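You operate a simulated robot arm through the tools that you are given. There is no shell and no other tool.

Carry out the task below with a simulated robot arm. There is one attempt and no reset: what you move stays moved.

Task
Set the white cup on the white saucer, pour tea and add sugar.
Fine: tea to about the line; one spoonful of sugar by the yellow spoon; jug and spoon go back. Set down upright: brown jug.

Only the result counts: the job must be done as asked and must still hold three seconds after the hand-in. Knocking over, shifting, dropping, spilling or breaking anything else fails it.

Robot
A 5-joint arm with a two-finger parallel gripper, fixed in place. Base frame: the origin is on the floor under the middle of its stand, x ahead of it, y to its left, z up; the work surface is at about z = 750. Units: mm, rad, N and s.
It reaches about 1134 mm from its shoulder. Its first joint turns from -2.601 to 2.601 rad. Payload 1.57 kg.
The TCP is the grasp point between the finger pads, 30 mm short of the fingertips. In the tool frame z runs along the fingers and y along their closing line. Largest opening 110 mm; finger width 24, thickness 12; the body of the gripper, 48 by 112 mm, starts 78 mm behind the TCP.
Orientation is that of the tool frame in the base frame, as a unit quaternion [w, x, y, z]. With the fingers straight down and closing along the base's y, the tool's x points along the base's -x, its y along +y and its z along -z.

Tools
- The arm moves only by the tool arm_command. Its argument "deltas" is a list of rows, each a list of 7 numbers: the turn, a rotation vector about the base's x, y, z in rad, then the shift along the base's x, y, z in m, then the gripper command, from -1 (fully open) to 1 (shut), values between in proportion. In form: [[ax, ay, az, dx, dy, dz, jaw], ...]. A call has 1 to 20 rows; each row shifts and turns the commanded pose from where the row before left it. A row lasts 0.2 s, in which the tool goes at most 50 mm and 0.15 rad; a call with a longer step from one row to the next is refused whole, and so is a gripper value outside its range. Where a pose cannot be reached the arm comes as near as it can. A force on the tool above 40 N (or 10 N above the force at the start of the call, whichever is more), or a blocked arm, ends the call early, and 0.2 s more pass. Each finger travels about 72 mm/s and halts on what it meets, pressing with about 42 N; the grip force reading is that of the motor and also rises with nothing between the fingers. The clock runs only during rows and for 0.2 s after the last one: add rows that do not move to give the fingers time. The reply holds the time, the measured pose of the TCP, the force on the tool along the base axes, the opening and the grip force, in the units named above and with some noise, with the torque about the TCP (base axes, N m) and any sound that the robot's microphone picked up.
- Cameras (640 x 400 px; columns grow to the right, rows downward): "scene" is fixed at [219.2, 650.6, 1489.1]; the picture's right is [-0.86, -0.51, 0.00], its down [-0.29, 0.50, -0.82] and it looks along [0.41, -0.71, -0.58] (base axes); focal length 336 px, centre (320, 200). "wrist" rides on the gripper at [70, 16, -141] in the tool frame; the picture's right is [-0.23, 0.97, 0.00], its down [-0.86, -0.20, -0.48] and it looks along [-0.47, -0.11, 0.88] (tool axes); focal length 222 px, centre (320, 200). There is no depth. A picture from a camera that has moved, and an enlarged one, comes with that camera's place and axes in the base frame and with its lens.
- grab_frame(camera): a new picture of that camera. The clock stands still meanwhile.
- slide_trunk(by): slides the trunk up (or, below 0, down) by that many mm; the arm rides with it, the base frame stays. It gives what a move gives, with no picture.
- enlarge(camera, box): a new picture of the part [left, top, right, bottom] of that camera's present view, enlarged. The clock stands still meanwhile.
- finish_job(): hands the job in; it is judged then, once.

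Nothing tells you positions but the pictures and the camera data. Unless the task says otherwise, let go and move clear before handing in.

The tools are called after "Emit:" as a command line: name --pt "numbers of a row" for each row, then --argument value for the rest, lists and objects as JSON in quotes. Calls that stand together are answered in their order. arm_command: Moves the arm, as the interface text tells. Its arguments: {"type":"object","properties":{"deltas":{"type":"array","items":{"type":"array","items":{"type":"number"}}}},"required":["deltas"]} The other tools are called the same way: slide_trunk (by) moves the trunk up or down; grab_frame (camera) takes a picture; enlarge (camera, box) takes an enlarged picture of a part of a camera's view; finish_job () hands the job in.

At the start:

```text
clock: 0.0
eef_pos: [502.8, -369.1, 1152.0]
tool_rot: [0.0, 0.001, 1.0, 0.0]
wrist_force: [-0.2, -0.6, -0.4]
ft_torque: [0.01, -0.01, 0.0]
grip_width: 109.9
grasp_force: 0.0
trunk travel left (down, up): [-884.0, 86.0]
```

scene: 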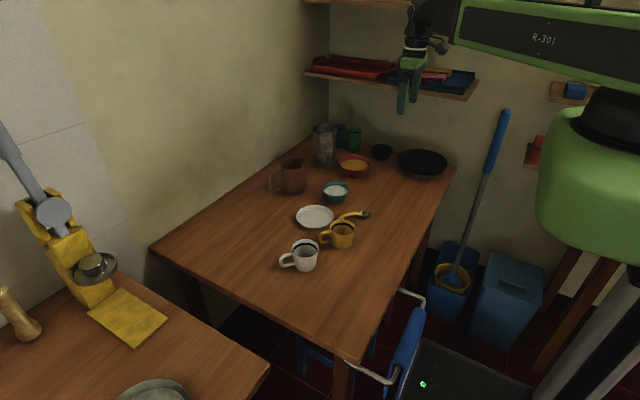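
wrist: 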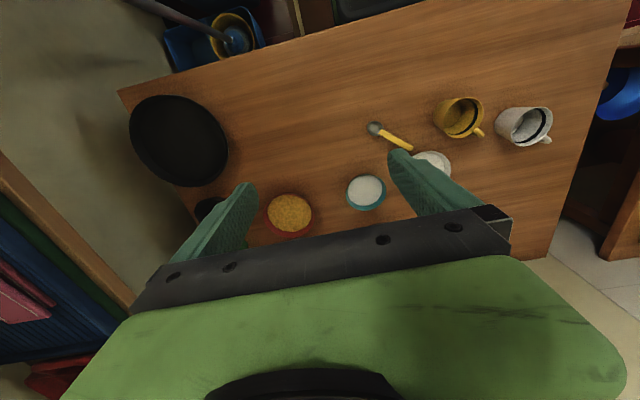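

I see a table with a brown jug, a teal bowl of white sugar, a white saucer, a yellow spoon, and yellow and white cups. I'll enlarge the views to work out where each one is.

Emit:
enlarge --camera "scene" --box '[240, 110, 480, 290]'

Emit:
enlarge --camera "scene" --box '[260, 200, 380, 280]'

Emit:
enlarge --camera "scene" --box '[250, 120, 400, 220]'

Emit:
enlarge --camera "wrist" --box '[320, 60, 600, 240]'

```text
2.22 times, centred on (360, 200) of scene
camera zoom: at [219.2, 650.6, 1489.1], right [-0.86, -0.51, 0.0], down [-0.29, 0.5, -0.82], along [0.41, -0.71, -0.58], focal length 746 px, centre (231, 200)
```

zoom: 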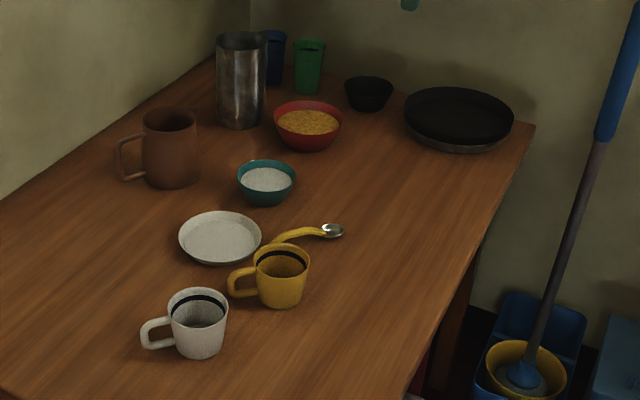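

```text
5.00 times, centred on (320, 240) of scene
camera zoom: at [219.2, 650.6, 1489.1], right [-0.86, -0.51, 0.0], down [-0.29, 0.5, -0.82], along [0.41, -0.71, -0.58], focal length 1678 px, centre (320, 0)
```

zoom: 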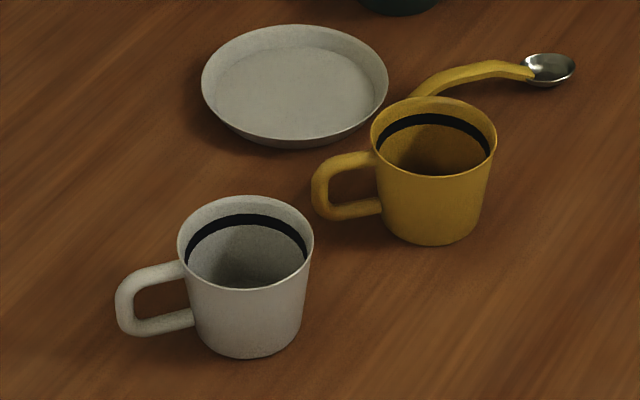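

```text
4.00 times, centred on (325, 170) of scene
camera zoom: at [219.2, 650.6, 1489.1], right [-0.86, -0.51, 0.0], down [-0.29, 0.5, -0.82], along [0.41, -0.71, -0.58], focal length 1342 px, centre (300, 320)
```

zoom: 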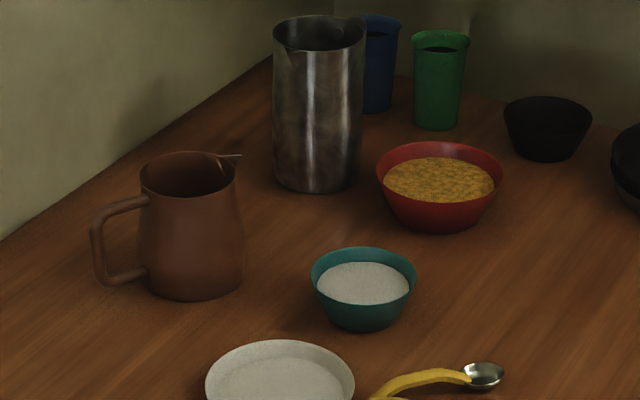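

```text
2.22 times, centred on (460, 150) of wrist
camera zoom: at [434.4, -353.9, 1293.3], right [0.23, 0.97, 0.0], down [0.86, -0.2, 0.48], along [0.47, -0.11, -0.88], focal length 494 px, centre (9, 311)
```

zoom: 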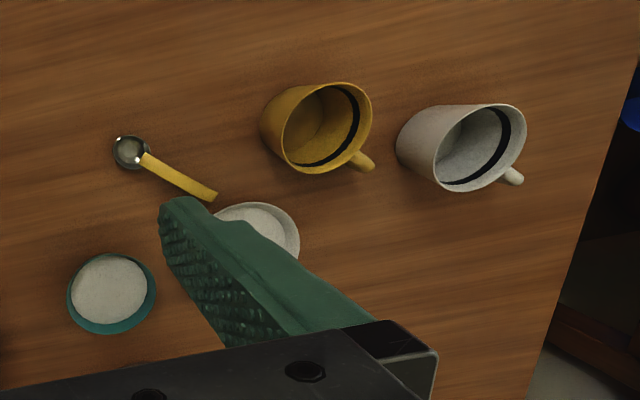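

The white cup is near (616, 56), the saucer near (700, -137), the sugar bowl near (705, -299), the jug near (880, -265), and the spoon runs from its bowl at (561, -253) to its handle end at (629, -170). I'll move above the white cup with the fingers turned clear of its handle, and look again there.

Emit:
arm_command --pt "0 0 0.0654 0.0094 0.0354 -0.0168 -1" --pt "0 0 0.0654 0.0094 0.0354 -0.0168 -1" --pt "0 0 0.0654 0.0094 0.0354 -0.0168 -1" --pt "0 0 0.0654 0.0094 0.0354 -0.0168 -1" --pt "0 0 0.0654 0.0094 0.0354 -0.0168 -1" --pt "0 0 0.0654 0.0094 0.0354 -0.0168 -1" --pt "0 0 0.0654 0.0094 0.0354 -0.0168 -1" --pt "0 0 0.0654 0.0094 0.0354 -0.0168 -1" --pt "0 0 0.0654 0.0094 0.0354 -0.0168 -1" --pt "0 0 0.0654 0.0094 0.0354 -0.0168 -1" --pt "0 0 0.0654 0.0094 0.0354 -0.0168 -1" --pt "0 0 0.0654 0.0094 0.0354 -0.0168 -1"

Emit:
grab_frame --camera "wrist"

Emit:
grab_frame --camera "scene"

```text
clock: 2.6
eef_pos: [615.8, 57.8, 1152.0]
tool_rot: [0.0, -0.383, 0.924, 0.0]
wrist_force: [-0.7, -0.2, 0.1]
ft_torque: [-0.01, -0.01, 0.02]
grip_width: 110.0
grasp_force: 0.1
out of reach, approached as far as the arm can: row 1, 2, 3, 4, 5, 6, 7, 8, 9, 10, 11, 12
trunk travel left (down, up): [-884.0, 86.0]
```

```text
taken
camera wrist: at [556.7, 19.2, 1293.2], right [-0.53, 0.85, 0.0], down [0.75, 0.46, 0.48], along [0.41, 0.25, -0.88], focal length 222 px, centre (320, 200)
```

wrist: 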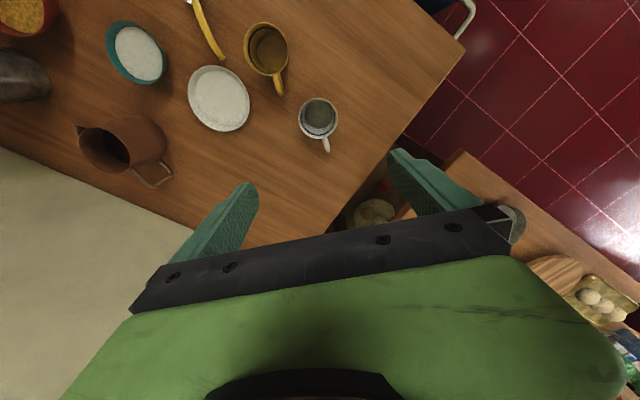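

```text
taken
```

scene: 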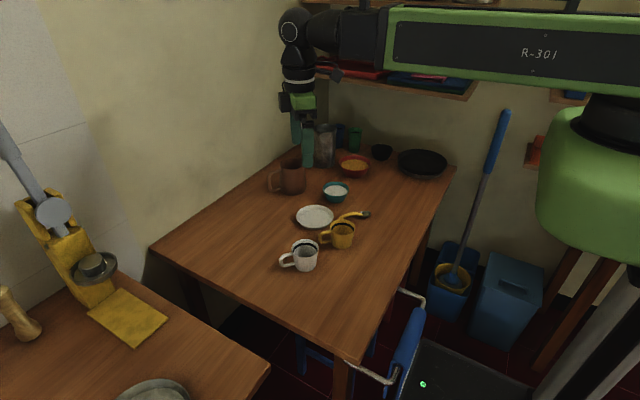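

The arm keeps its height at z = 1152, so vertical moves have to come from the trunk. The wrist view now shows everything, so I'll zoom in on each item to refine the positions.

Emit:
enlarge --camera "wrist" --box '[60, 80, 260, 205]'

Emit:
enlarge --camera "wrist" --box '[170, 0, 370, 160]'

Emit:
enlarge --camera "wrist" --box '[260, 70, 370, 160]'

```text
3.20 times, centred on (160, 142) of wrist
camera zoom: at [556.7, 19.2, 1293.2], right [-0.53, 0.85, 0.0], down [0.75, 0.46, 0.48], along [0.41, 0.25, -0.88], focal length 711 px, centre (832, 384)
```

zoom: 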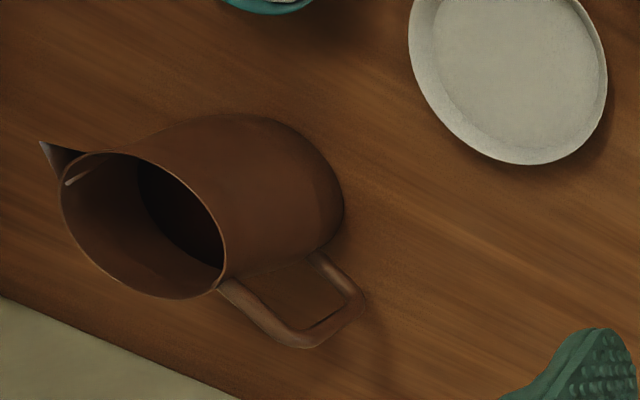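

```text
2.50 times, centred on (270, 80) of wrist
camera zoom: at [556.7, 19.2, 1293.2], right [-0.53, 0.85, 0.0], down [0.75, 0.46, 0.48], along [0.41, 0.25, -0.88], focal length 555 px, centre (445, 500)
```

zoom: 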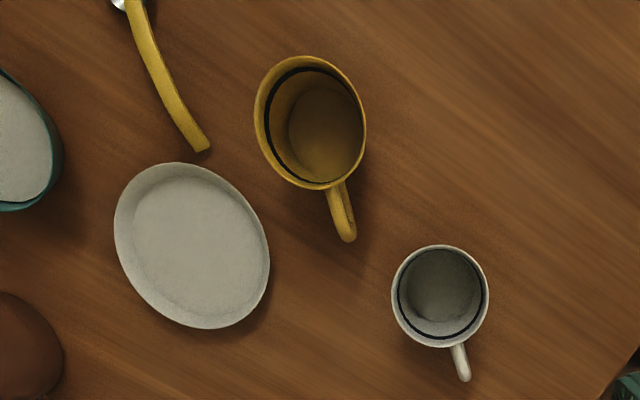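

```text
4.44 times, centred on (315, 115) of wrist
camera zoom: at [556.7, 19.2, 1293.2], right [-0.53, 0.85, 0.0], down [0.75, 0.46, 0.48], along [0.41, 0.25, -0.88], focal length 987 px, centre (342, 578)
```

zoom: 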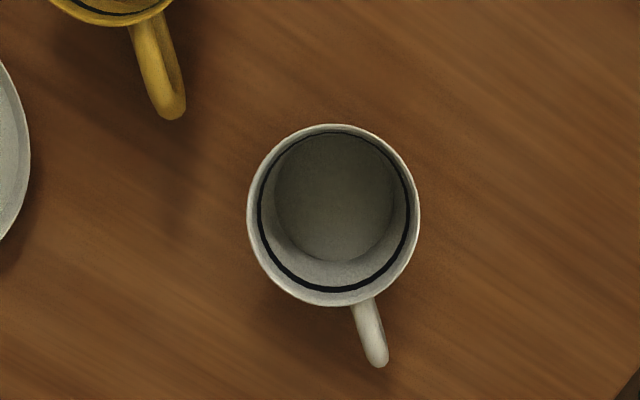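

Refined from two views, the white cup is near (618, 53) with its handle pointing about 46°, and the saucer centre is near (705, -143). I'll centre on the cup, lower the trunk part of the way and check.

Emit:
arm_command --pt "0 0 0.01 0.0025 -0.0048 0 -1" --pt "0 0 0 0 0 0 -1"

Emit:
slide_trunk --by -200

Emit:
grab_frame --camera "wrist"

Emit:
grab_frame --camera "scene"

```text
clock: 3.2
eef_pos: [619.5, 50.3, 1151.2]
tool_rot: [0.0, -0.388, 0.922, 0.0]
wrist_force: [-0.2, 0.1, -0.1]
ft_torque: [0.01, 0.0, -0.01]
grip_width: 109.9
grasp_force: 0.1
trunk travel left (down, up): [-884.0, 86.0]
```

```text
clock: 5.4
eef_pos: [619.2, 51.6, 951.8]
tool_rot: [0.0, -0.388, 0.922, 0.0]
wrist_force: [0.1, 0.9, 0.6]
ft_torque: [0.0, -0.03, 0.0]
grip_width: 110.1
grasp_force: 0.1
trunk travel left (down, up): [-684.0, 286.0]
```

```text
taken
camera wrist: at [559.8, 11.9, 1093.3], right [-0.54, 0.84, 0.0], down [0.74, 0.47, 0.48], along [0.4, 0.26, -0.88], focal length 222 px, centre (320, 200)
```

wrist: 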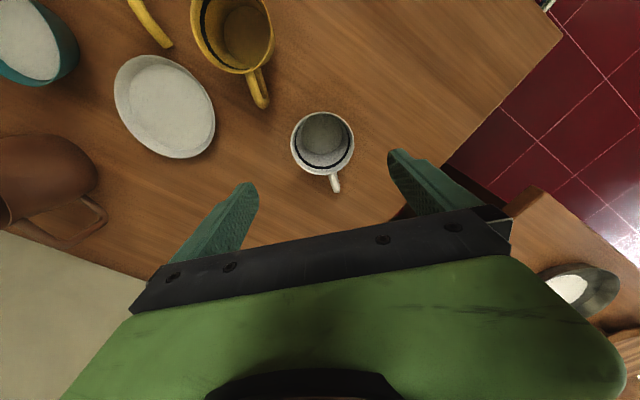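

```text
taken
```

scene: 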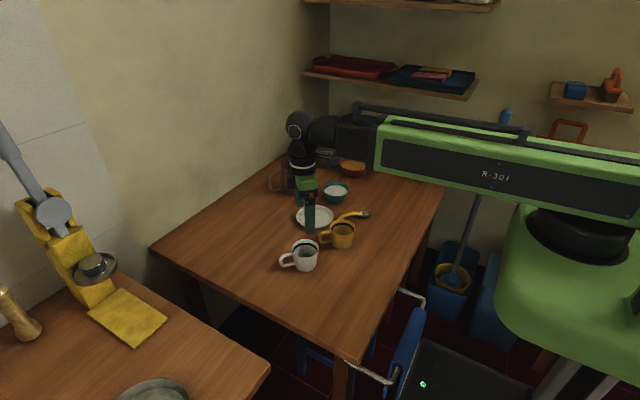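

The trunk moves the hand straight down and the approach is clear. I'll zoom in on the cup for centring.

Emit:
enlarge --camera "wrist" --box '[272, 95, 372, 205]'

Emit:
enlarge --camera "wrist" --box '[100, 40, 230, 170]'

```text
3.64 times, centred on (322, 150) of wrist
camera zoom: at [559.8, 11.9, 1093.3], right [-0.54, 0.84, 0.0], down [0.74, 0.47, 0.48], along [0.4, 0.26, -0.88], focal length 808 px, centre (313, 382)
```

zoom: 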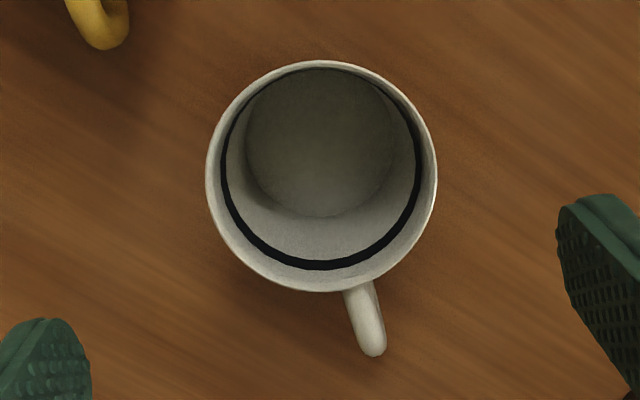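

```text
3.08 times, centred on (165, 105) of wrist
camera zoom: at [559.8, 11.9, 1093.3], right [-0.54, 0.84, 0.0], down [0.74, 0.47, 0.48], along [0.4, 0.26, -0.88], focal length 684 px, centre (797, 492)
```

zoom: 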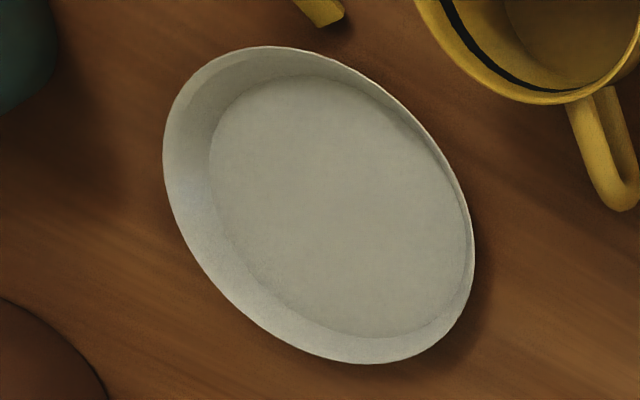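

The hand is centred on the cup to within about 2 mm. I'll lower to grip height, close, and check before lifting.

Emit:
slide_trunk --by -149

Emit:
arm_command --pt "0 0 0 0 0.001 0 -0.6" --pt "0 0 0 0 0 0 0" --pt "0 0 0 0 0 0 1" --pt "0 0 0 0 0 0 1" --pt "0 0 0 0 0 0 1"

Emit:
grab_frame --camera "wrist"

Emit:
enlarge --camera "scene" --box '[250, 180, 390, 280]'

```text
clock: 7.1
eef_pos: [619.0, 50.9, 803.2]
tool_rot: [0.0, -0.388, 0.922, 0.0]
wrist_force: [-0.2, -1.1, -0.5]
ft_torque: [0.03, 0.01, 0.0]
grip_width: 110.1
grasp_force: 0.1
trunk travel left (down, up): [-535.0, 435.0]
```

```text
clock: 8.3
eef_pos: [619.3, 53.0, 802.5]
tool_rot: [-0.001, -0.387, 0.922, 0.001]
wrist_force: [-0.4, 0.1, 1.4]
ft_torque: [0.05, 0.0, 0.03]
grip_width: 74.6
grasp_force: 41.9
trunk travel left (down, up): [-535.0, 435.0]
```

```text
taken
camera wrist: at [559.8, 13.5, 944.3], right [-0.54, 0.84, 0.0], down [0.74, 0.47, 0.48], along [0.4, 0.26, -0.88], focal length 222 px, centre (320, 200)
```

wrist: 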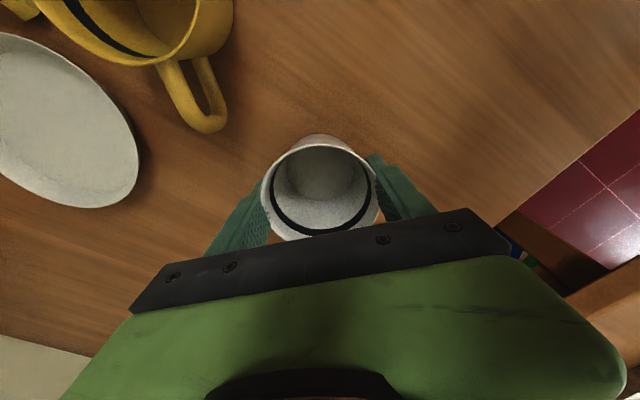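

```text
4.00 times, centred on (320, 230) of scene
camera zoom: at [219.2, 650.6, 1489.1], right [-0.86, -0.51, 0.0], down [-0.29, 0.5, -0.82], along [0.41, -0.71, -0.58], focal length 1342 px, centre (320, 80)
```

zoom: 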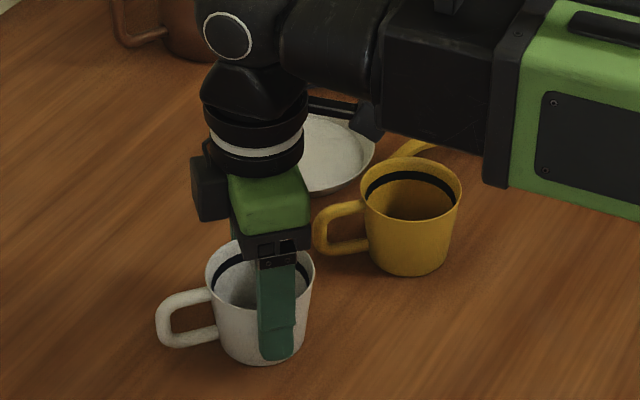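

The fingers are holding the cup at a 74.6 mm width. I'll lift it and check that it comes up cleanly.

Emit:
slide_trunk --by 120

Emit:
grab_frame --camera "wrist"

Emit:
grab_frame --camera "scene"

```text
clock: 9.8
eef_pos: [619.0, 53.1, 921.6]
tool_rot: [0.0, -0.388, 0.922, 0.0]
wrist_force: [0.8, 0.0, -2.8]
ft_torque: [-0.03, 0.03, 0.0]
grip_width: 74.0
grasp_force: 42.0
trunk travel left (down, up): [-655.0, 315.0]
```

```text
taken
camera wrist: at [560.0, 13.5, 1064.2], right [-0.54, 0.84, 0.0], down [0.74, 0.47, 0.48], along [0.4, 0.26, -0.88], focal length 222 px, centre (320, 200)
```

wrist: 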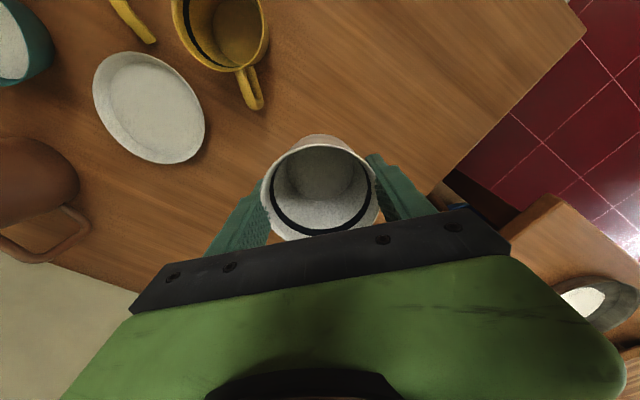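

```text
taken
```

scene: 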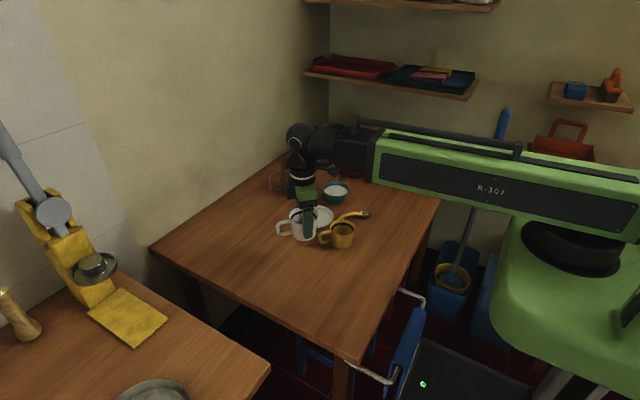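

The cup is up and level. I'll carry it across to above the saucer and check the alignment before lowering.

Emit:
arm_command --pt "0 0 0 0.0061 -0.014 0 1" --pt "0 0 0 0.0123 -0.028 0 1" --pt "0 0 0 0.0123 -0.028 0 1" --pt "0 0 0 0.0123 -0.028 0 1" --pt "0 0 0 0.0123 -0.028 0 1" --pt "0 0 0 0.0123 -0.028 0 1" --pt "0 0 0 0.0123 -0.028 0 1" --pt "0 0 0 0.0061 -0.014 0 1" --pt "0 0 0 0 0 0 1"

Emit:
grab_frame --camera "wrist"

Emit:
enlarge --camera "scene" --box '[250, 150, 390, 250]'

```text
clock: 11.8
eef_pos: [706.4, -141.3, 922.4]
tool_rot: [0.0, -0.388, 0.922, 0.0]
wrist_force: [0.8, 0.6, -1.8]
ft_torque: [-0.05, 0.02, 0.02]
grip_width: 74.3
grasp_force: 41.6
trunk travel left (down, up): [-655.0, 315.0]
```

```text
taken
camera wrist: at [647.1, -180.8, 1064.2], right [-0.54, 0.84, 0.0], down [0.74, 0.47, 0.48], along [0.4, 0.26, -0.88], focal length 222 px, centre (320, 200)
```

wrist: 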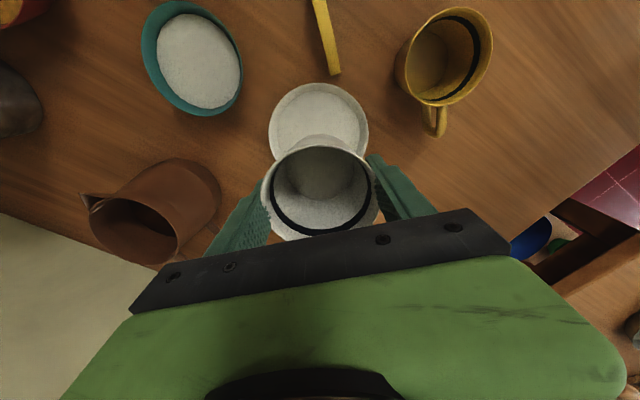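

```text
4.00 times, centred on (320, 200) of scene
camera zoom: at [219.2, 650.6, 1489.1], right [-0.86, -0.51, 0.0], down [-0.29, 0.5, -0.82], along [0.41, -0.71, -0.58], focal length 1342 px, centre (320, 200)
```

zoom: 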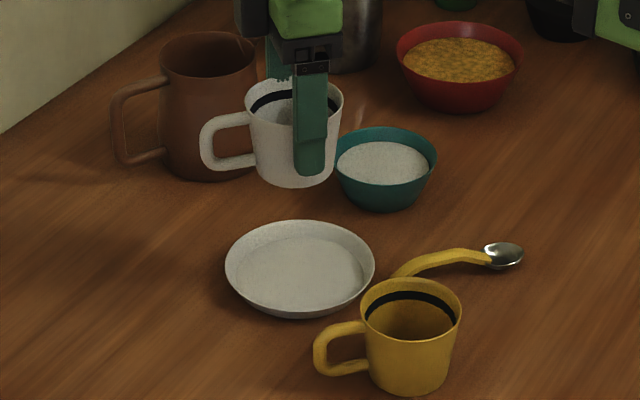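

The cup hangs over the saucer within a couple of millimetres. I'll make a small correction and lower in stages until it touches.

Emit:
arm_command --pt "0 0 0 0 -0.0015 0 1" --pt "0 0 0 0 0 0 1"

Emit:
slide_trunk --by -100

Emit:
enlarge --camera "scene" --box '[270, 170, 370, 250]'

Emit:
grab_frame --camera "wrist"

```text
clock: 12.4
eef_pos: [704.6, -143.1, 921.7]
tool_rot: [0.0, -0.388, 0.922, 0.0]
wrist_force: [-0.5, -0.1, -0.7]
ft_torque: [-0.02, -0.02, 0.02]
grip_width: 74.0
grasp_force: 42.3
trunk travel left (down, up): [-655.0, 315.0]
```

```text
clock: 13.7
eef_pos: [705.8, -143.6, 823.2]
tool_rot: [0.0, -0.388, 0.922, 0.0]
wrist_force: [0.4, 0.2, -2.4]
ft_torque: [0.0, 0.01, -0.01]
grip_width: 73.9
grasp_force: 41.9
trunk travel left (down, up): [-555.0, 415.0]
```

```text
5.00 times, centred on (320, 210) of scene
camera zoom: at [219.2, 650.6, 1489.1], right [-0.86, -0.51, 0.0], down [-0.29, 0.5, -0.82], along [0.41, -0.71, -0.58], focal length 1678 px, centre (320, 150)
```

zoom: 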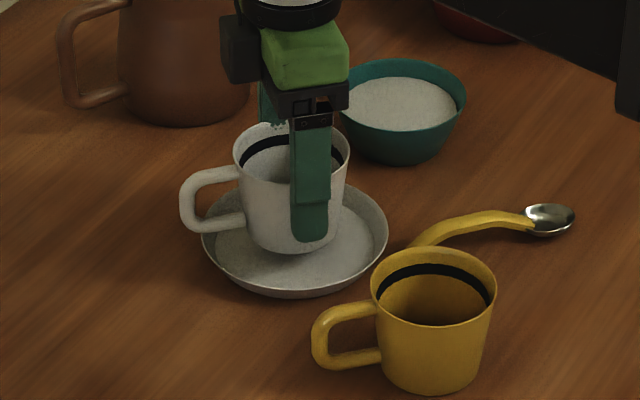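

```text
taken
camera wrist: at [646.5, -182.7, 964.3], right [-0.54, 0.84, 0.0], down [0.74, 0.47, 0.48], along [0.4, 0.26, -0.88], focal length 222 px, centre (320, 200)
```

wrist: 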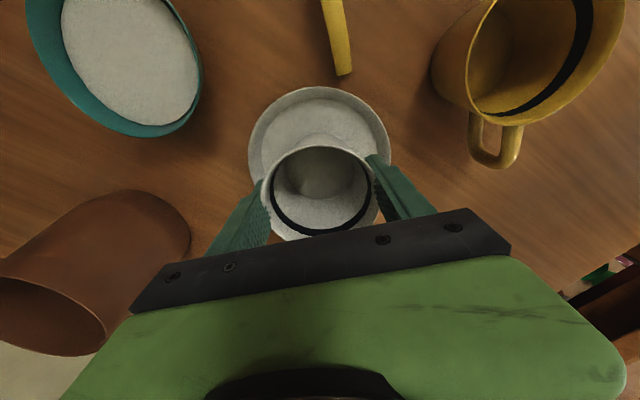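

The cup looks centred over the saucer and about 15–20 mm above it. I'll lower in small steps and watch the force.

Emit:
slide_trunk --by -10

Emit:
slide_trunk --by -3

Emit:
enlarge --camera "scene" --box '[280, 185, 350, 235]'

```text
clock: 14.3
eef_pos: [706.0, -143.6, 812.4]
tool_rot: [0.0, -0.387, 0.922, -0.001]
wrist_force: [-0.4, -0.4, -1.2]
ft_torque: [-0.03, -0.01, 0.01]
grip_width: 73.8
grasp_force: 42.3
trunk travel left (down, up): [-545.0, 425.0]
```

```text
clock: 14.8
eef_pos: [705.8, -143.5, 810.3]
tool_rot: [0.001, -0.388, 0.922, -0.001]
wrist_force: [0.6, 3.1, 6.2]
ft_torque: [0.48, -0.31, 0.1]
grip_width: 73.8
grasp_force: 41.9
trunk travel left (down, up): [-542.0, 428.0]
```

```text
8.00 times, centred on (315, 210) of scene
camera zoom: at [219.2, 650.6, 1489.1], right [-0.86, -0.51, 0.0], down [-0.29, 0.5, -0.82], along [0.41, -0.71, -0.58], focal length 2684 px, centre (360, 120)
```

zoom: 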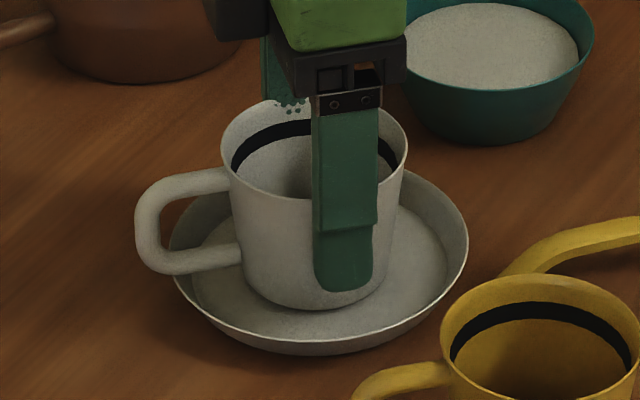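

There is a small upward force with a torque toward the handle side, so the cup's handle may be touching the saucer rim. I'll look closer before going lower.

Emit:
enlarge --camera "scene" --box '[292, 200, 340, 230]'

Emit:
enlarge --camera "wrist" --box '[230, 70, 410, 250]'

```text
13.33 times, centred on (316, 215) of scene
camera zoom: at [219.2, 650.6, 1489.1], right [-0.86, -0.51, 0.0], down [-0.29, 0.5, -0.82], along [0.41, -0.71, -0.58], focal length 4474 px, centre (373, 0)
```

zoom: 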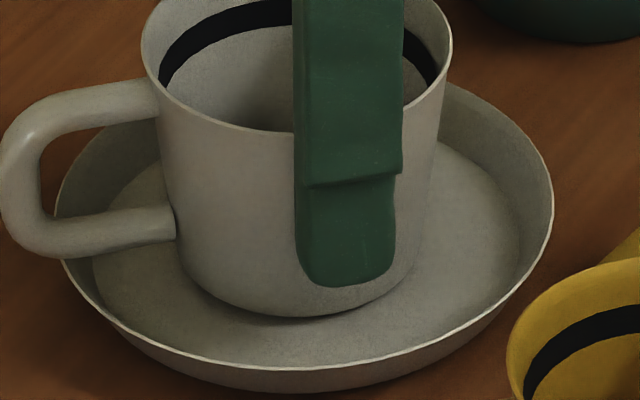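

```text
2.22 times, centred on (320, 160) of wrist
camera zoom: at [646.2, -182.2, 951.6], right [-0.54, 0.84, 0.0], down [0.74, 0.47, 0.48], along [0.4, 0.26, -0.88], focal length 494 px, centre (320, 289)
```

zoom: 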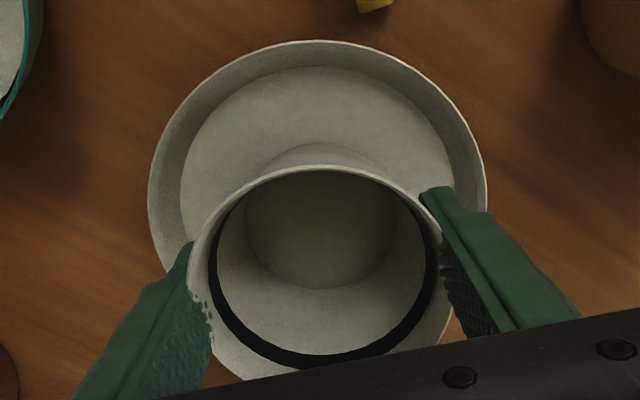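

The handle's lower bar is resting on the saucer rim, since it sits only about 5 mm above the cup's base. I'll lift slightly, shift the cup about 12 mm away from the handle side so the handle fits inside the rim, and lower again.

Emit:
slide_trunk --by 8

Emit:
arm_command --pt "0 0 0 -0.0042 -0.0045 0 1" --pt "0 0 0 -0.0043 -0.0045 0 1" --pt "0 0 0 0 0 0 1"

Emit:
slide_trunk --by -7

Emit:
enlarge --camera "scene" --box '[292, 200, 340, 230]'

```text
clock: 15.4
eef_pos: [705.7, -143.9, 817.1]
tool_rot: [0.0, -0.388, 0.922, 0.0]
wrist_force: [-0.7, 0.6, -1.2]
ft_torque: [-0.01, 0.02, 0.03]
grip_width: 73.6
grasp_force: 41.8
trunk travel left (down, up): [-550.0, 420.0]
```

```text
clock: 16.2
eef_pos: [696.5, -151.5, 817.5]
tool_rot: [0.001, -0.387, 0.922, 0.0]
wrist_force: [-0.7, 0.5, -2.2]
ft_torque: [-0.03, 0.03, 0.01]
grip_width: 73.0
grasp_force: 42.1
trunk travel left (down, up): [-550.0, 420.0]
```

```text
clock: 16.8
eef_pos: [695.4, -153.4, 810.2]
tool_rot: [0.0, -0.388, 0.922, 0.001]
wrist_force: [0.8, 0.0, -0.9]
ft_torque: [-0.02, 0.02, -0.02]
grip_width: 73.2
grasp_force: 41.9
trunk travel left (down, up): [-543.0, 427.0]
```

```text
13.33 times, centred on (316, 215) of scene
camera zoom: at [219.2, 650.6, 1489.1], right [-0.86, -0.51, 0.0], down [-0.29, 0.5, -0.82], along [0.41, -0.71, -0.58], focal length 4474 px, centre (373, 0)
```

zoom: 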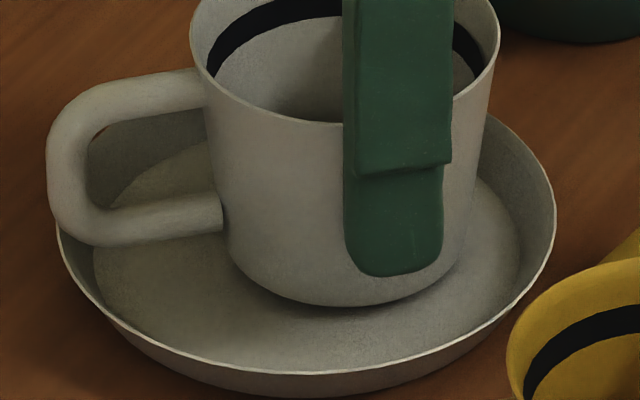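

The handle's lower corner now falls inside the rim. I'll keep lowering in small steps until it makes real contact.

Emit:
slide_trunk --by -2

Emit:
slide_trunk --by -2

Emit:
enlarge --camera "scene" --box '[292, 200, 340, 230]'

```text
clock: 17.3
eef_pos: [696.8, -152.8, 808.6]
tool_rot: [-0.001, -0.388, 0.922, 0.0]
wrist_force: [-0.2, 1.1, -2.0]
ft_torque: [-0.04, 0.04, 0.02]
grip_width: 73.1
grasp_force: 42.5
trunk travel left (down, up): [-541.0, 429.0]
```

```text
clock: 17.8
eef_pos: [696.0, -152.6, 806.9]
tool_rot: [0.0, -0.388, 0.922, 0.001]
wrist_force: [0.3, -0.5, 2.6]
ft_torque: [-0.06, 0.05, 0.05]
grip_width: 73.1
grasp_force: 42.3
trunk travel left (down, up): [-539.0, 431.0]
```

```text
13.33 times, centred on (316, 215) of scene
camera zoom: at [219.2, 650.6, 1489.1], right [-0.86, -0.51, 0.0], down [-0.29, 0.5, -0.82], along [0.41, -0.71, -0.58], focal length 4474 px, centre (373, 0)
```

zoom: 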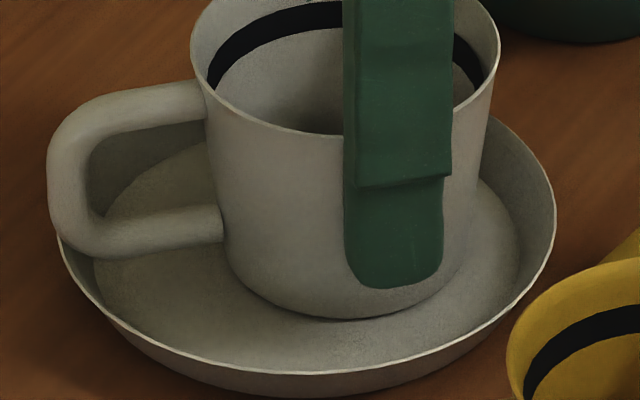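

The force has turned upward with almost no torque, so the base is flat on the saucer floor. I'll seat it a hair more, open the fingers slowly, and look.

Emit:
slide_trunk --by -1

Emit:
arm_command --pt "0 0 0 0 0 0 -0.4" --pt "0 0 0 0 0 0 -0.6" --pt "0 0 0 0 0 0 -0.8" --pt "0 0 0 0 0 0 -0.8"

Emit:
enlarge --camera "scene" --box '[292, 200, 340, 230]'

Emit:
enlarge --camera "wrist" --box '[220, 60, 420, 260]'

```text
clock: 18.3
eef_pos: [696.9, -152.2, 806.7]
tool_rot: [0.0, -0.388, 0.922, -0.001]
wrist_force: [3.7, -2.3, 16.9]
ft_torque: [-0.22, 0.14, 0.09]
grip_width: 73.4
grasp_force: 42.0
trunk travel left (down, up): [-538.0, 432.0]
```

```text
clock: 19.3
eef_pos: [695.8, -152.7, 805.2]
tool_rot: [0.0, -0.388, 0.922, 0.0]
wrist_force: [-0.4, 0.5, -0.1]
ft_torque: [0.0, 0.01, 0.02]
grip_width: 98.9
grasp_force: 0.0
trunk travel left (down, up): [-538.0, 432.0]
```

```text
13.33 times, centred on (316, 215) of scene
camera zoom: at [219.2, 650.6, 1489.1], right [-0.86, -0.51, 0.0], down [-0.29, 0.5, -0.82], along [0.41, -0.71, -0.58], focal length 4474 px, centre (373, 0)
```

zoom: 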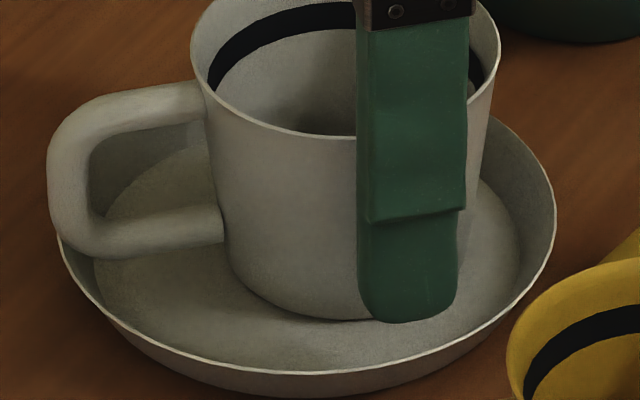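

```text
2.00 times, centred on (320, 160) of wrist
camera zoom: at [637.3, -191.2, 947.3], right [-0.54, 0.84, 0.0], down [0.74, 0.47, 0.48], along [0.4, 0.26, -0.88], focal length 444 px, centre (320, 280)
```

zoom: 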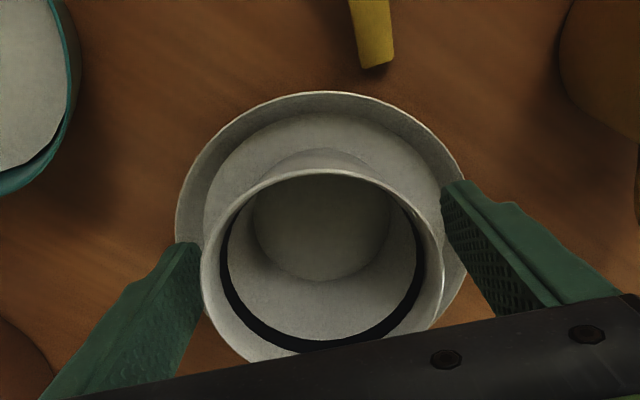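

The cup is standing flat on the saucer and the fingers are clear of it. I'll rise straight up and look at the whole scene.

Emit:
slide_trunk --by 250

Emit:
grab_frame --camera "wrist"

Emit:
grab_frame --camera "scene"

Emit:
enlarge --camera "scene" --box '[270, 190, 350, 240]'

```text
clock: 21.9
eef_pos: [697.0, -152.9, 1054.8]
tool_rot: [0.0, -0.387, 0.922, 0.001]
wrist_force: [-0.5, 0.1, -0.1]
ft_torque: [-0.03, -0.01, 0.01]
grip_width: 99.1
grasp_force: 0.1
trunk travel left (down, up): [-788.0, 182.0]
```

```text
taken
camera wrist: at [637.3, -191.2, 1197.2], right [-0.54, 0.84, 0.0], down [0.74, 0.47, 0.48], along [0.4, 0.26, -0.88], focal length 222 px, centre (320, 200)
```

wrist: 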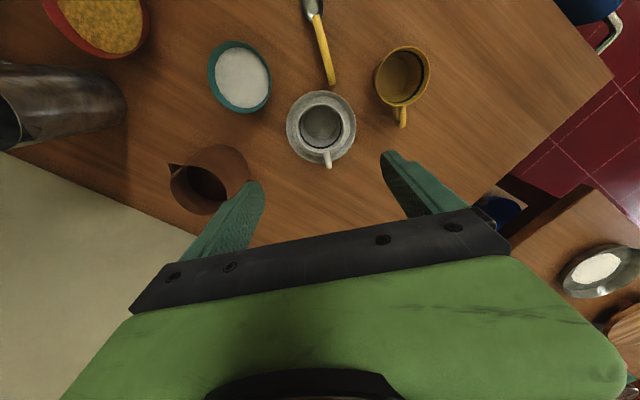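

```text
taken
```

scene: 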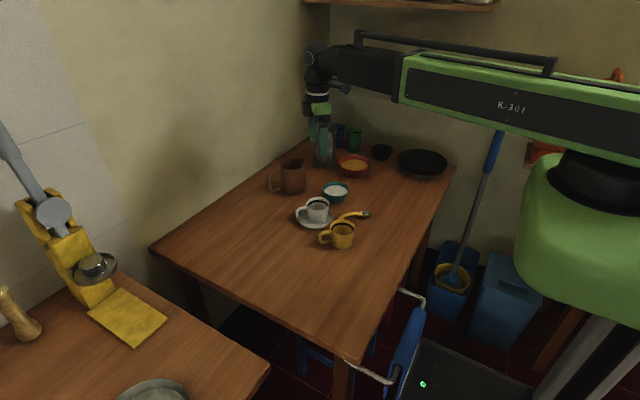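

```text
8.00 times, centred on (310, 215) of scene
camera zoom: at [219.2, 650.6, 1489.1], right [-0.86, -0.51, 0.0], down [-0.29, 0.5, -0.82], along [0.41, -0.71, -0.58], focal length 2684 px, centre (400, 80)
```

zoom: 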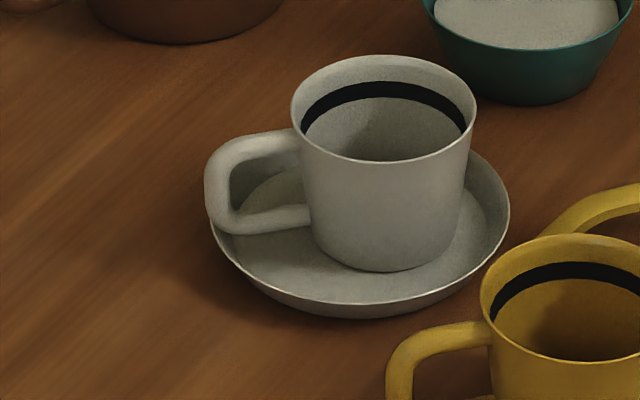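

The cup stands on the saucer as intended. Before touching the jug I'll test, high up and empty-handed, which tilts the wrist can make.

Emit:
arm_command --pt "0.14 -0.031 0 0 0 0 -1" --pt "0.14 -0.031 0 0 0 0 -1" --pt "0 0 0 0 0 0 -1"

```text
clock: 22.7
eef_pos: [697.0, -151.8, 1065.5]
tool_rot: [0.083, -0.384, 0.912, 0.117]
wrist_force: [0.1, -0.5, 0.1]
ft_torque: [-0.01, 0.03, 0.01]
grip_width: 110.1
grasp_force: 0.0
out of reach, approached as far as the arm can: row 2
trunk travel left (down, up): [-788.0, 182.0]
```

The wrist can tilt sideways, with its tilt axis about 257 mm above the TCP. I'll undo the test and move above the jug's handle to measure it.

Emit:
arm_command --pt "-0.14 0.031 0 0 0 0 -1" --pt "-0.14 0.031 0 0 0 0 -1" --pt "0 0 0.071 0.0365 -0.0045 0 -1" --pt "0 0 0.071 0.0365 -0.0045 0 -1" --pt "0 0 0.071 0.0365 -0.0045 0 -1" --pt "0 0 0.071 0.0365 -0.0045 0 -1" --pt "0 0 0.071 0.0365 -0.0045 0 -1" --pt "0 0 0.071 0.0365 -0.0045 0 -1" --pt "0 0 0 0 0 0 -1"

Emit:
grab_frame --camera "wrist"

Emit:
grab_frame --camera "scene"

```text
clock: 24.7
eef_pos: [915.9, -178.6, 1054.9]
tool_rot: [0.0, -0.574, 0.819, 0.0]
wrist_force: [0.1, 0.0, 0.4]
ft_torque: [0.03, -0.04, -0.01]
grip_width: 109.8
grasp_force: 0.1
out of reach, approached as far as the arm can: row 1, 6
trunk travel left (down, up): [-788.0, 182.0]
```

```text
taken
camera wrist: at [878.5, -239.6, 1197.5], right [-0.84, 0.55, 0.0], down [0.48, 0.74, 0.48], along [0.26, 0.4, -0.88], focal length 222 px, centre (320, 200)
```

wrist: 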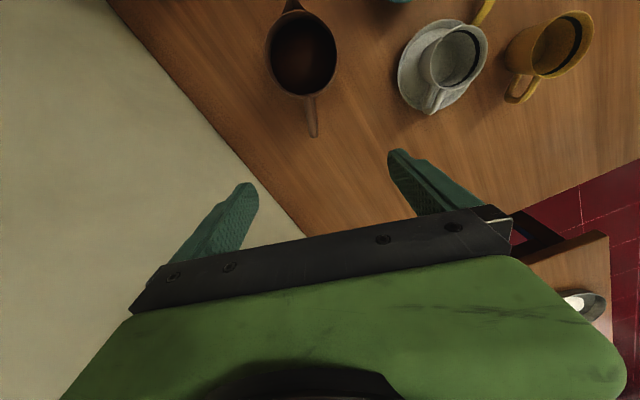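

```text
taken
```

scene: 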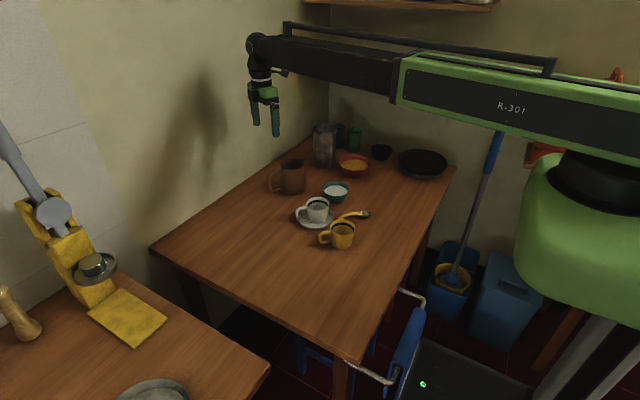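

From here I can see straight into the jug. I'll zoom in to get its handle position, spout direction and tea level.

Emit:
enlarge --camera "wrist" --box '[250, 0, 360, 150]'

Emit:
enlarge --camera "wrist" --box '[260, 0, 350, 60]'

Emit:
enlarge --camera "scene" --box '[260, 145, 340, 205]'

```text
2.67 times, centred on (305, 75) of wrist
camera zoom: at [878.5, -239.6, 1197.5], right [-0.84, 0.55, 0.0], down [0.48, 0.74, 0.48], along [0.26, 0.4, -0.88], focal length 592 px, centre (360, 533)
```

zoom: 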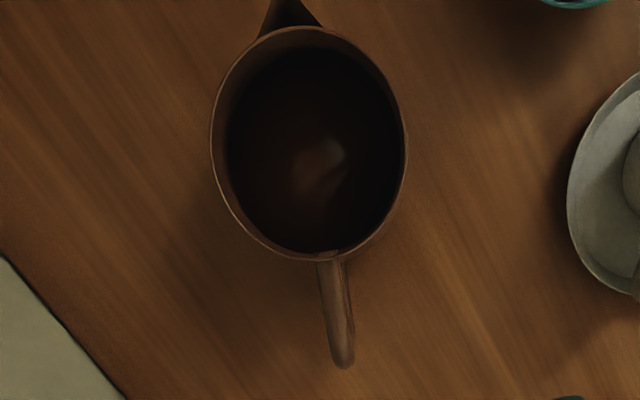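

```text
6.67 times, centred on (305, 30) of wrist
camera zoom: at [878.5, -239.6, 1197.5], right [-0.84, 0.55, 0.0], down [0.48, 0.74, 0.48], along [0.26, 0.4, -0.88], focal length 1481 px, centre (420, 1333)
```

zoom: 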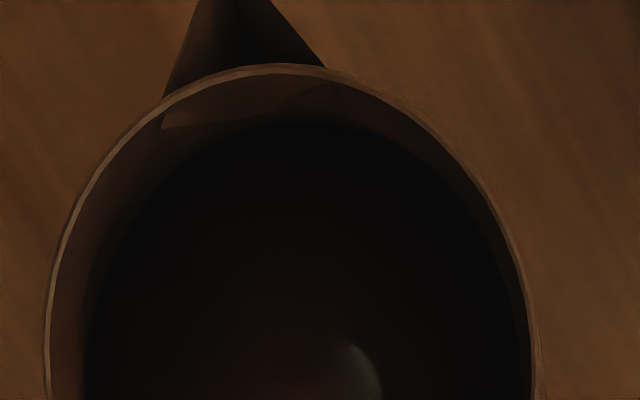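

```text
6.67 times, centred on (300, 175) of scene
camera zoom: at [219.2, 650.6, 1489.1], right [-0.86, -0.51, 0.0], down [-0.29, 0.5, -0.82], along [0.41, -0.71, -0.58], focal length 2237 px, centre (453, 367)
```

zoom: 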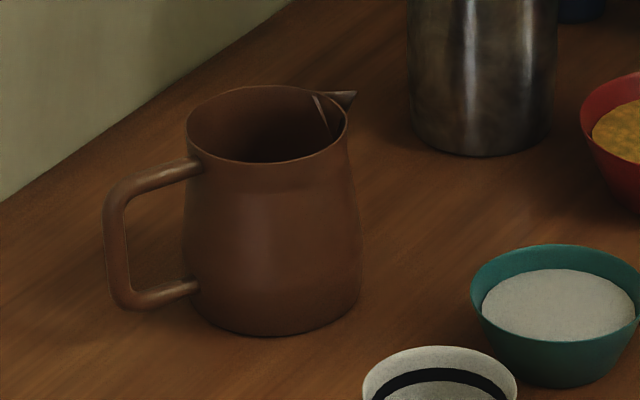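

The jug's axis runs about 65° (handle) to 245° (spout), with its centre near (885, -272) and the vertical handle bar near (927, -184). The tea is about half full. I'll line up on the handle and come down to just above it.

Emit:
arm_command --pt "0 0 -0.04 0.0052 -0.0023 0 -0.4" --pt "0 0 -0.04 0.0053 -0.0022 0 -0.1" --pt "0 0 0 0 0 0 -0.1" --pt "0 0 0 0 0 0 -0.1"

Emit:
slide_trunk --by -150

Emit:
grab_frame --camera "wrist"

Emit:
enlarge --camera "scene" --box '[240, 110, 340, 210]'

```text
clock: 25.7
eef_pos: [927.1, -183.6, 1055.9]
tool_rot: [-0.001, -0.54, 0.842, 0.0]
wrist_force: [0.4, -0.4, -0.3]
ft_torque: [0.03, 0.02, 0.02]
grip_width: 60.6
grasp_force: 0.0
trunk travel left (down, up): [-788.0, 182.0]
```

```text
clock: 27.4
eef_pos: [926.1, -183.6, 905.6]
tool_rot: [0.0, -0.541, 0.841, 0.0]
wrist_force: [-0.6, -0.1, -0.8]
ft_torque: [-0.03, -0.02, -0.01]
grip_width: 60.3
grasp_force: 0.1
trunk travel left (down, up): [-638.0, 332.0]
```

```text
taken
camera wrist: at [884.3, -241.0, 1047.3], right [-0.79, 0.61, 0.0], down [0.54, 0.69, 0.48], along [0.29, 0.38, -0.88], focal length 222 px, centre (320, 200)
```

wrist: 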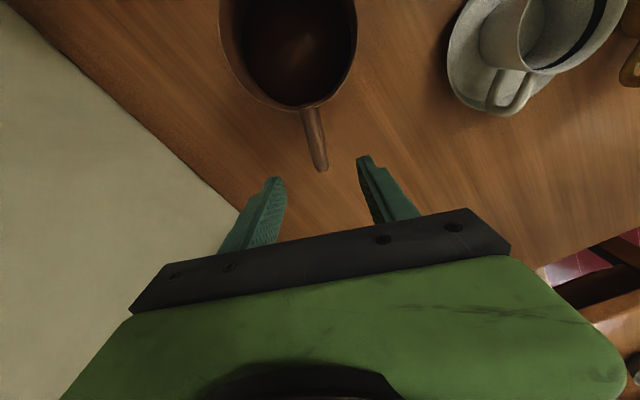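

```text
4.00 times, centred on (290, 160) of scene
camera zoom: at [219.2, 650.6, 1489.1], right [-0.86, -0.51, 0.0], down [-0.29, 0.5, -0.82], along [0.41, -0.71, -0.58], focal length 1342 px, centre (440, 360)
```

zoom: 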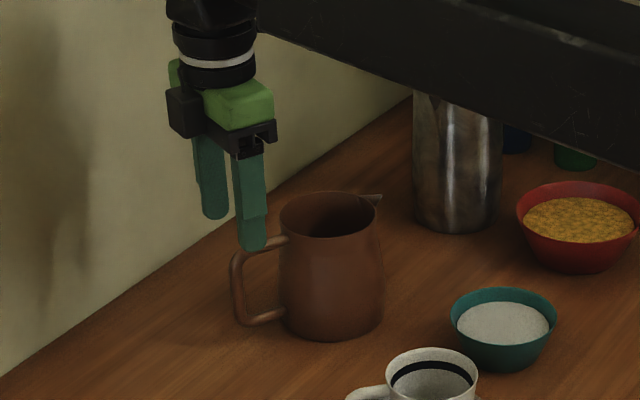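

The handle sits between the fingers. I'll check the alignment with a zoom, then go down to grip height.

Emit:
enlarge --camera "wrist" --box '[220, 80, 420, 260]'

Emit:
slide_trunk --by -60

Emit:
enlarge --camera "wrist" --box '[220, 80, 420, 260]'

Emit:
enlarge --camera "scene" --box '[250, 130, 320, 200]'

```text
2.22 times, centred on (320, 170) of wrist
camera zoom: at [884.3, -241.0, 1047.3], right [-0.79, 0.61, 0.0], down [0.54, 0.69, 0.48], along [0.29, 0.38, -0.88], focal length 494 px, centre (320, 267)
```

zoom: 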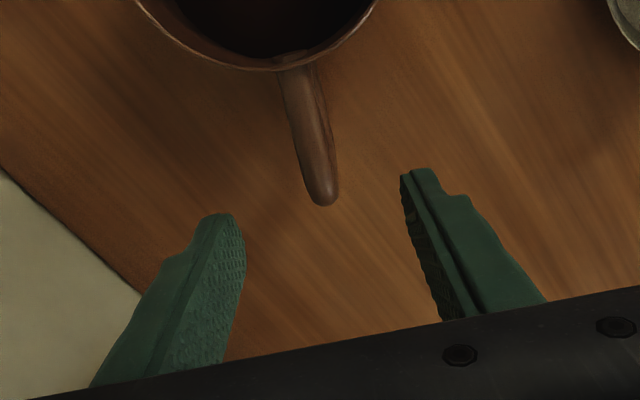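

```text
clock: 28.4
eef_pos: [927.2, -183.7, 846.7]
tool_rot: [0.0, -0.54, 0.842, 0.0]
wrist_force: [-0.2, 0.7, -0.7]
ft_torque: [-0.01, 0.03, 0.01]
grip_width: 60.8
grasp_force: 0.0
trunk travel left (down, up): [-578.0, 392.0]
```

```text
2.22 times, centred on (320, 170) of wrist
camera zoom: at [884.3, -241.0, 987.3], right [-0.79, 0.61, 0.0], down [0.54, 0.69, 0.48], along [0.29, 0.38, -0.88], focal length 494 px, centre (320, 267)
```

zoom: 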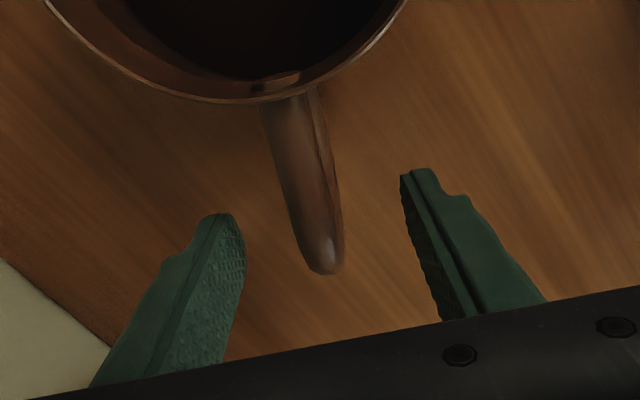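

```text
5.71 times, centred on (285, 165) of scene
camera zoom: at [219.2, 650.6, 1489.1], right [-0.86, -0.51, 0.0], down [-0.29, 0.5, -0.82], along [0.41, -0.71, -0.58], focal length 1918 px, centre (520, 400)
```

zoom: 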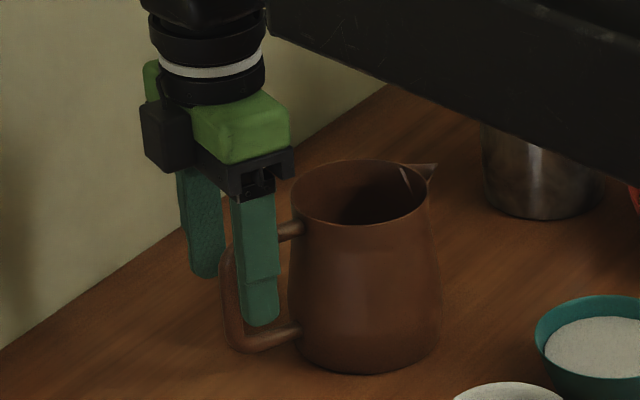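

The handle is centred between the fingers. I'll drop 30 mm to mid-bar, close, and check the grip.

Emit:
slide_trunk --by -30

Emit:
arm_command --pt "0 0 0 0.0008 0.0018 0 0.1" --pt "0 0 0 0 0 0 0.4" --pt "0 0 0 0 0 0 0.6" --pt "0 0 0 0 0 0 0.7" --pt "0 0 0 0 0 0 1" --pt "0 0 0 0 0 0 1"

Emit:
enlarge --camera "wrist" --box '[200, 0, 440, 260]'

Emit:
enlarge --camera "scene" --box '[250, 130, 320, 200]'

```text
clock: 29.2
eef_pos: [927.9, -184.3, 814.1]
tool_rot: [0.0, -0.54, 0.842, 0.001]
wrist_force: [0.3, -0.1, 0.4]
ft_torque: [-0.02, 0.01, -0.01]
grip_width: 60.3
grasp_force: 0.2
trunk travel left (down, up): [-548.0, 422.0]
```

```text
clock: 30.6
eef_pos: [927.2, -182.5, 816.1]
tool_rot: [0.0, -0.54, 0.842, -0.001]
wrist_force: [-0.6, 1.7, -0.4]
ft_torque: [-0.03, -0.09, -0.13]
grip_width: 12.9
grasp_force: 30.1
trunk travel left (down, up): [-548.0, 422.0]
```

```text
1.54 times, centred on (320, 130) of wrist
camera zoom: at [884.8, -239.1, 957.3], right [-0.79, 0.61, 0.0], down [0.54, 0.69, 0.48], along [0.29, 0.38, -0.88], focal length 342 px, centre (320, 308)
```

zoom: 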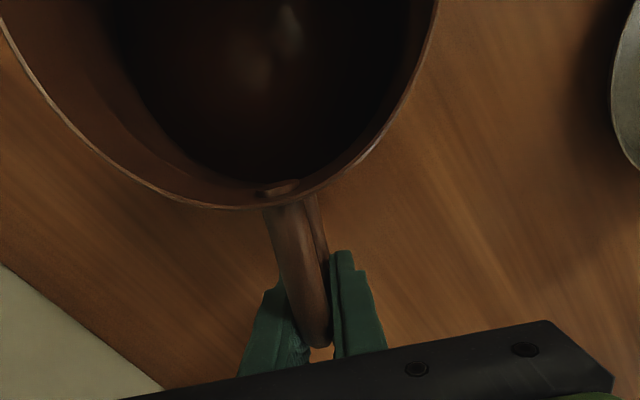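

```text
5.71 times, centred on (285, 165) of scene
camera zoom: at [219.2, 650.6, 1489.1], right [-0.86, -0.51, 0.0], down [-0.29, 0.5, -0.82], along [0.41, -0.71, -0.58], focal length 1918 px, centre (520, 400)
```

zoom: 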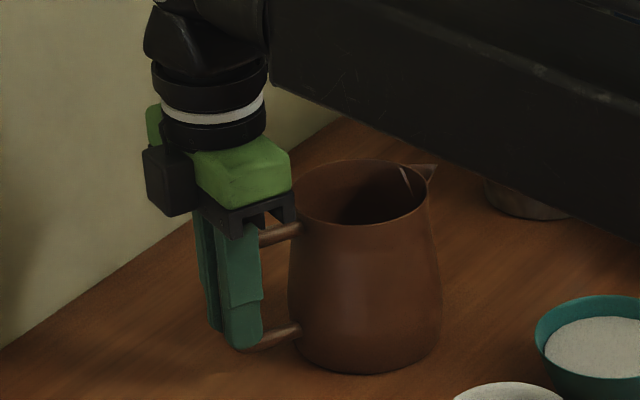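

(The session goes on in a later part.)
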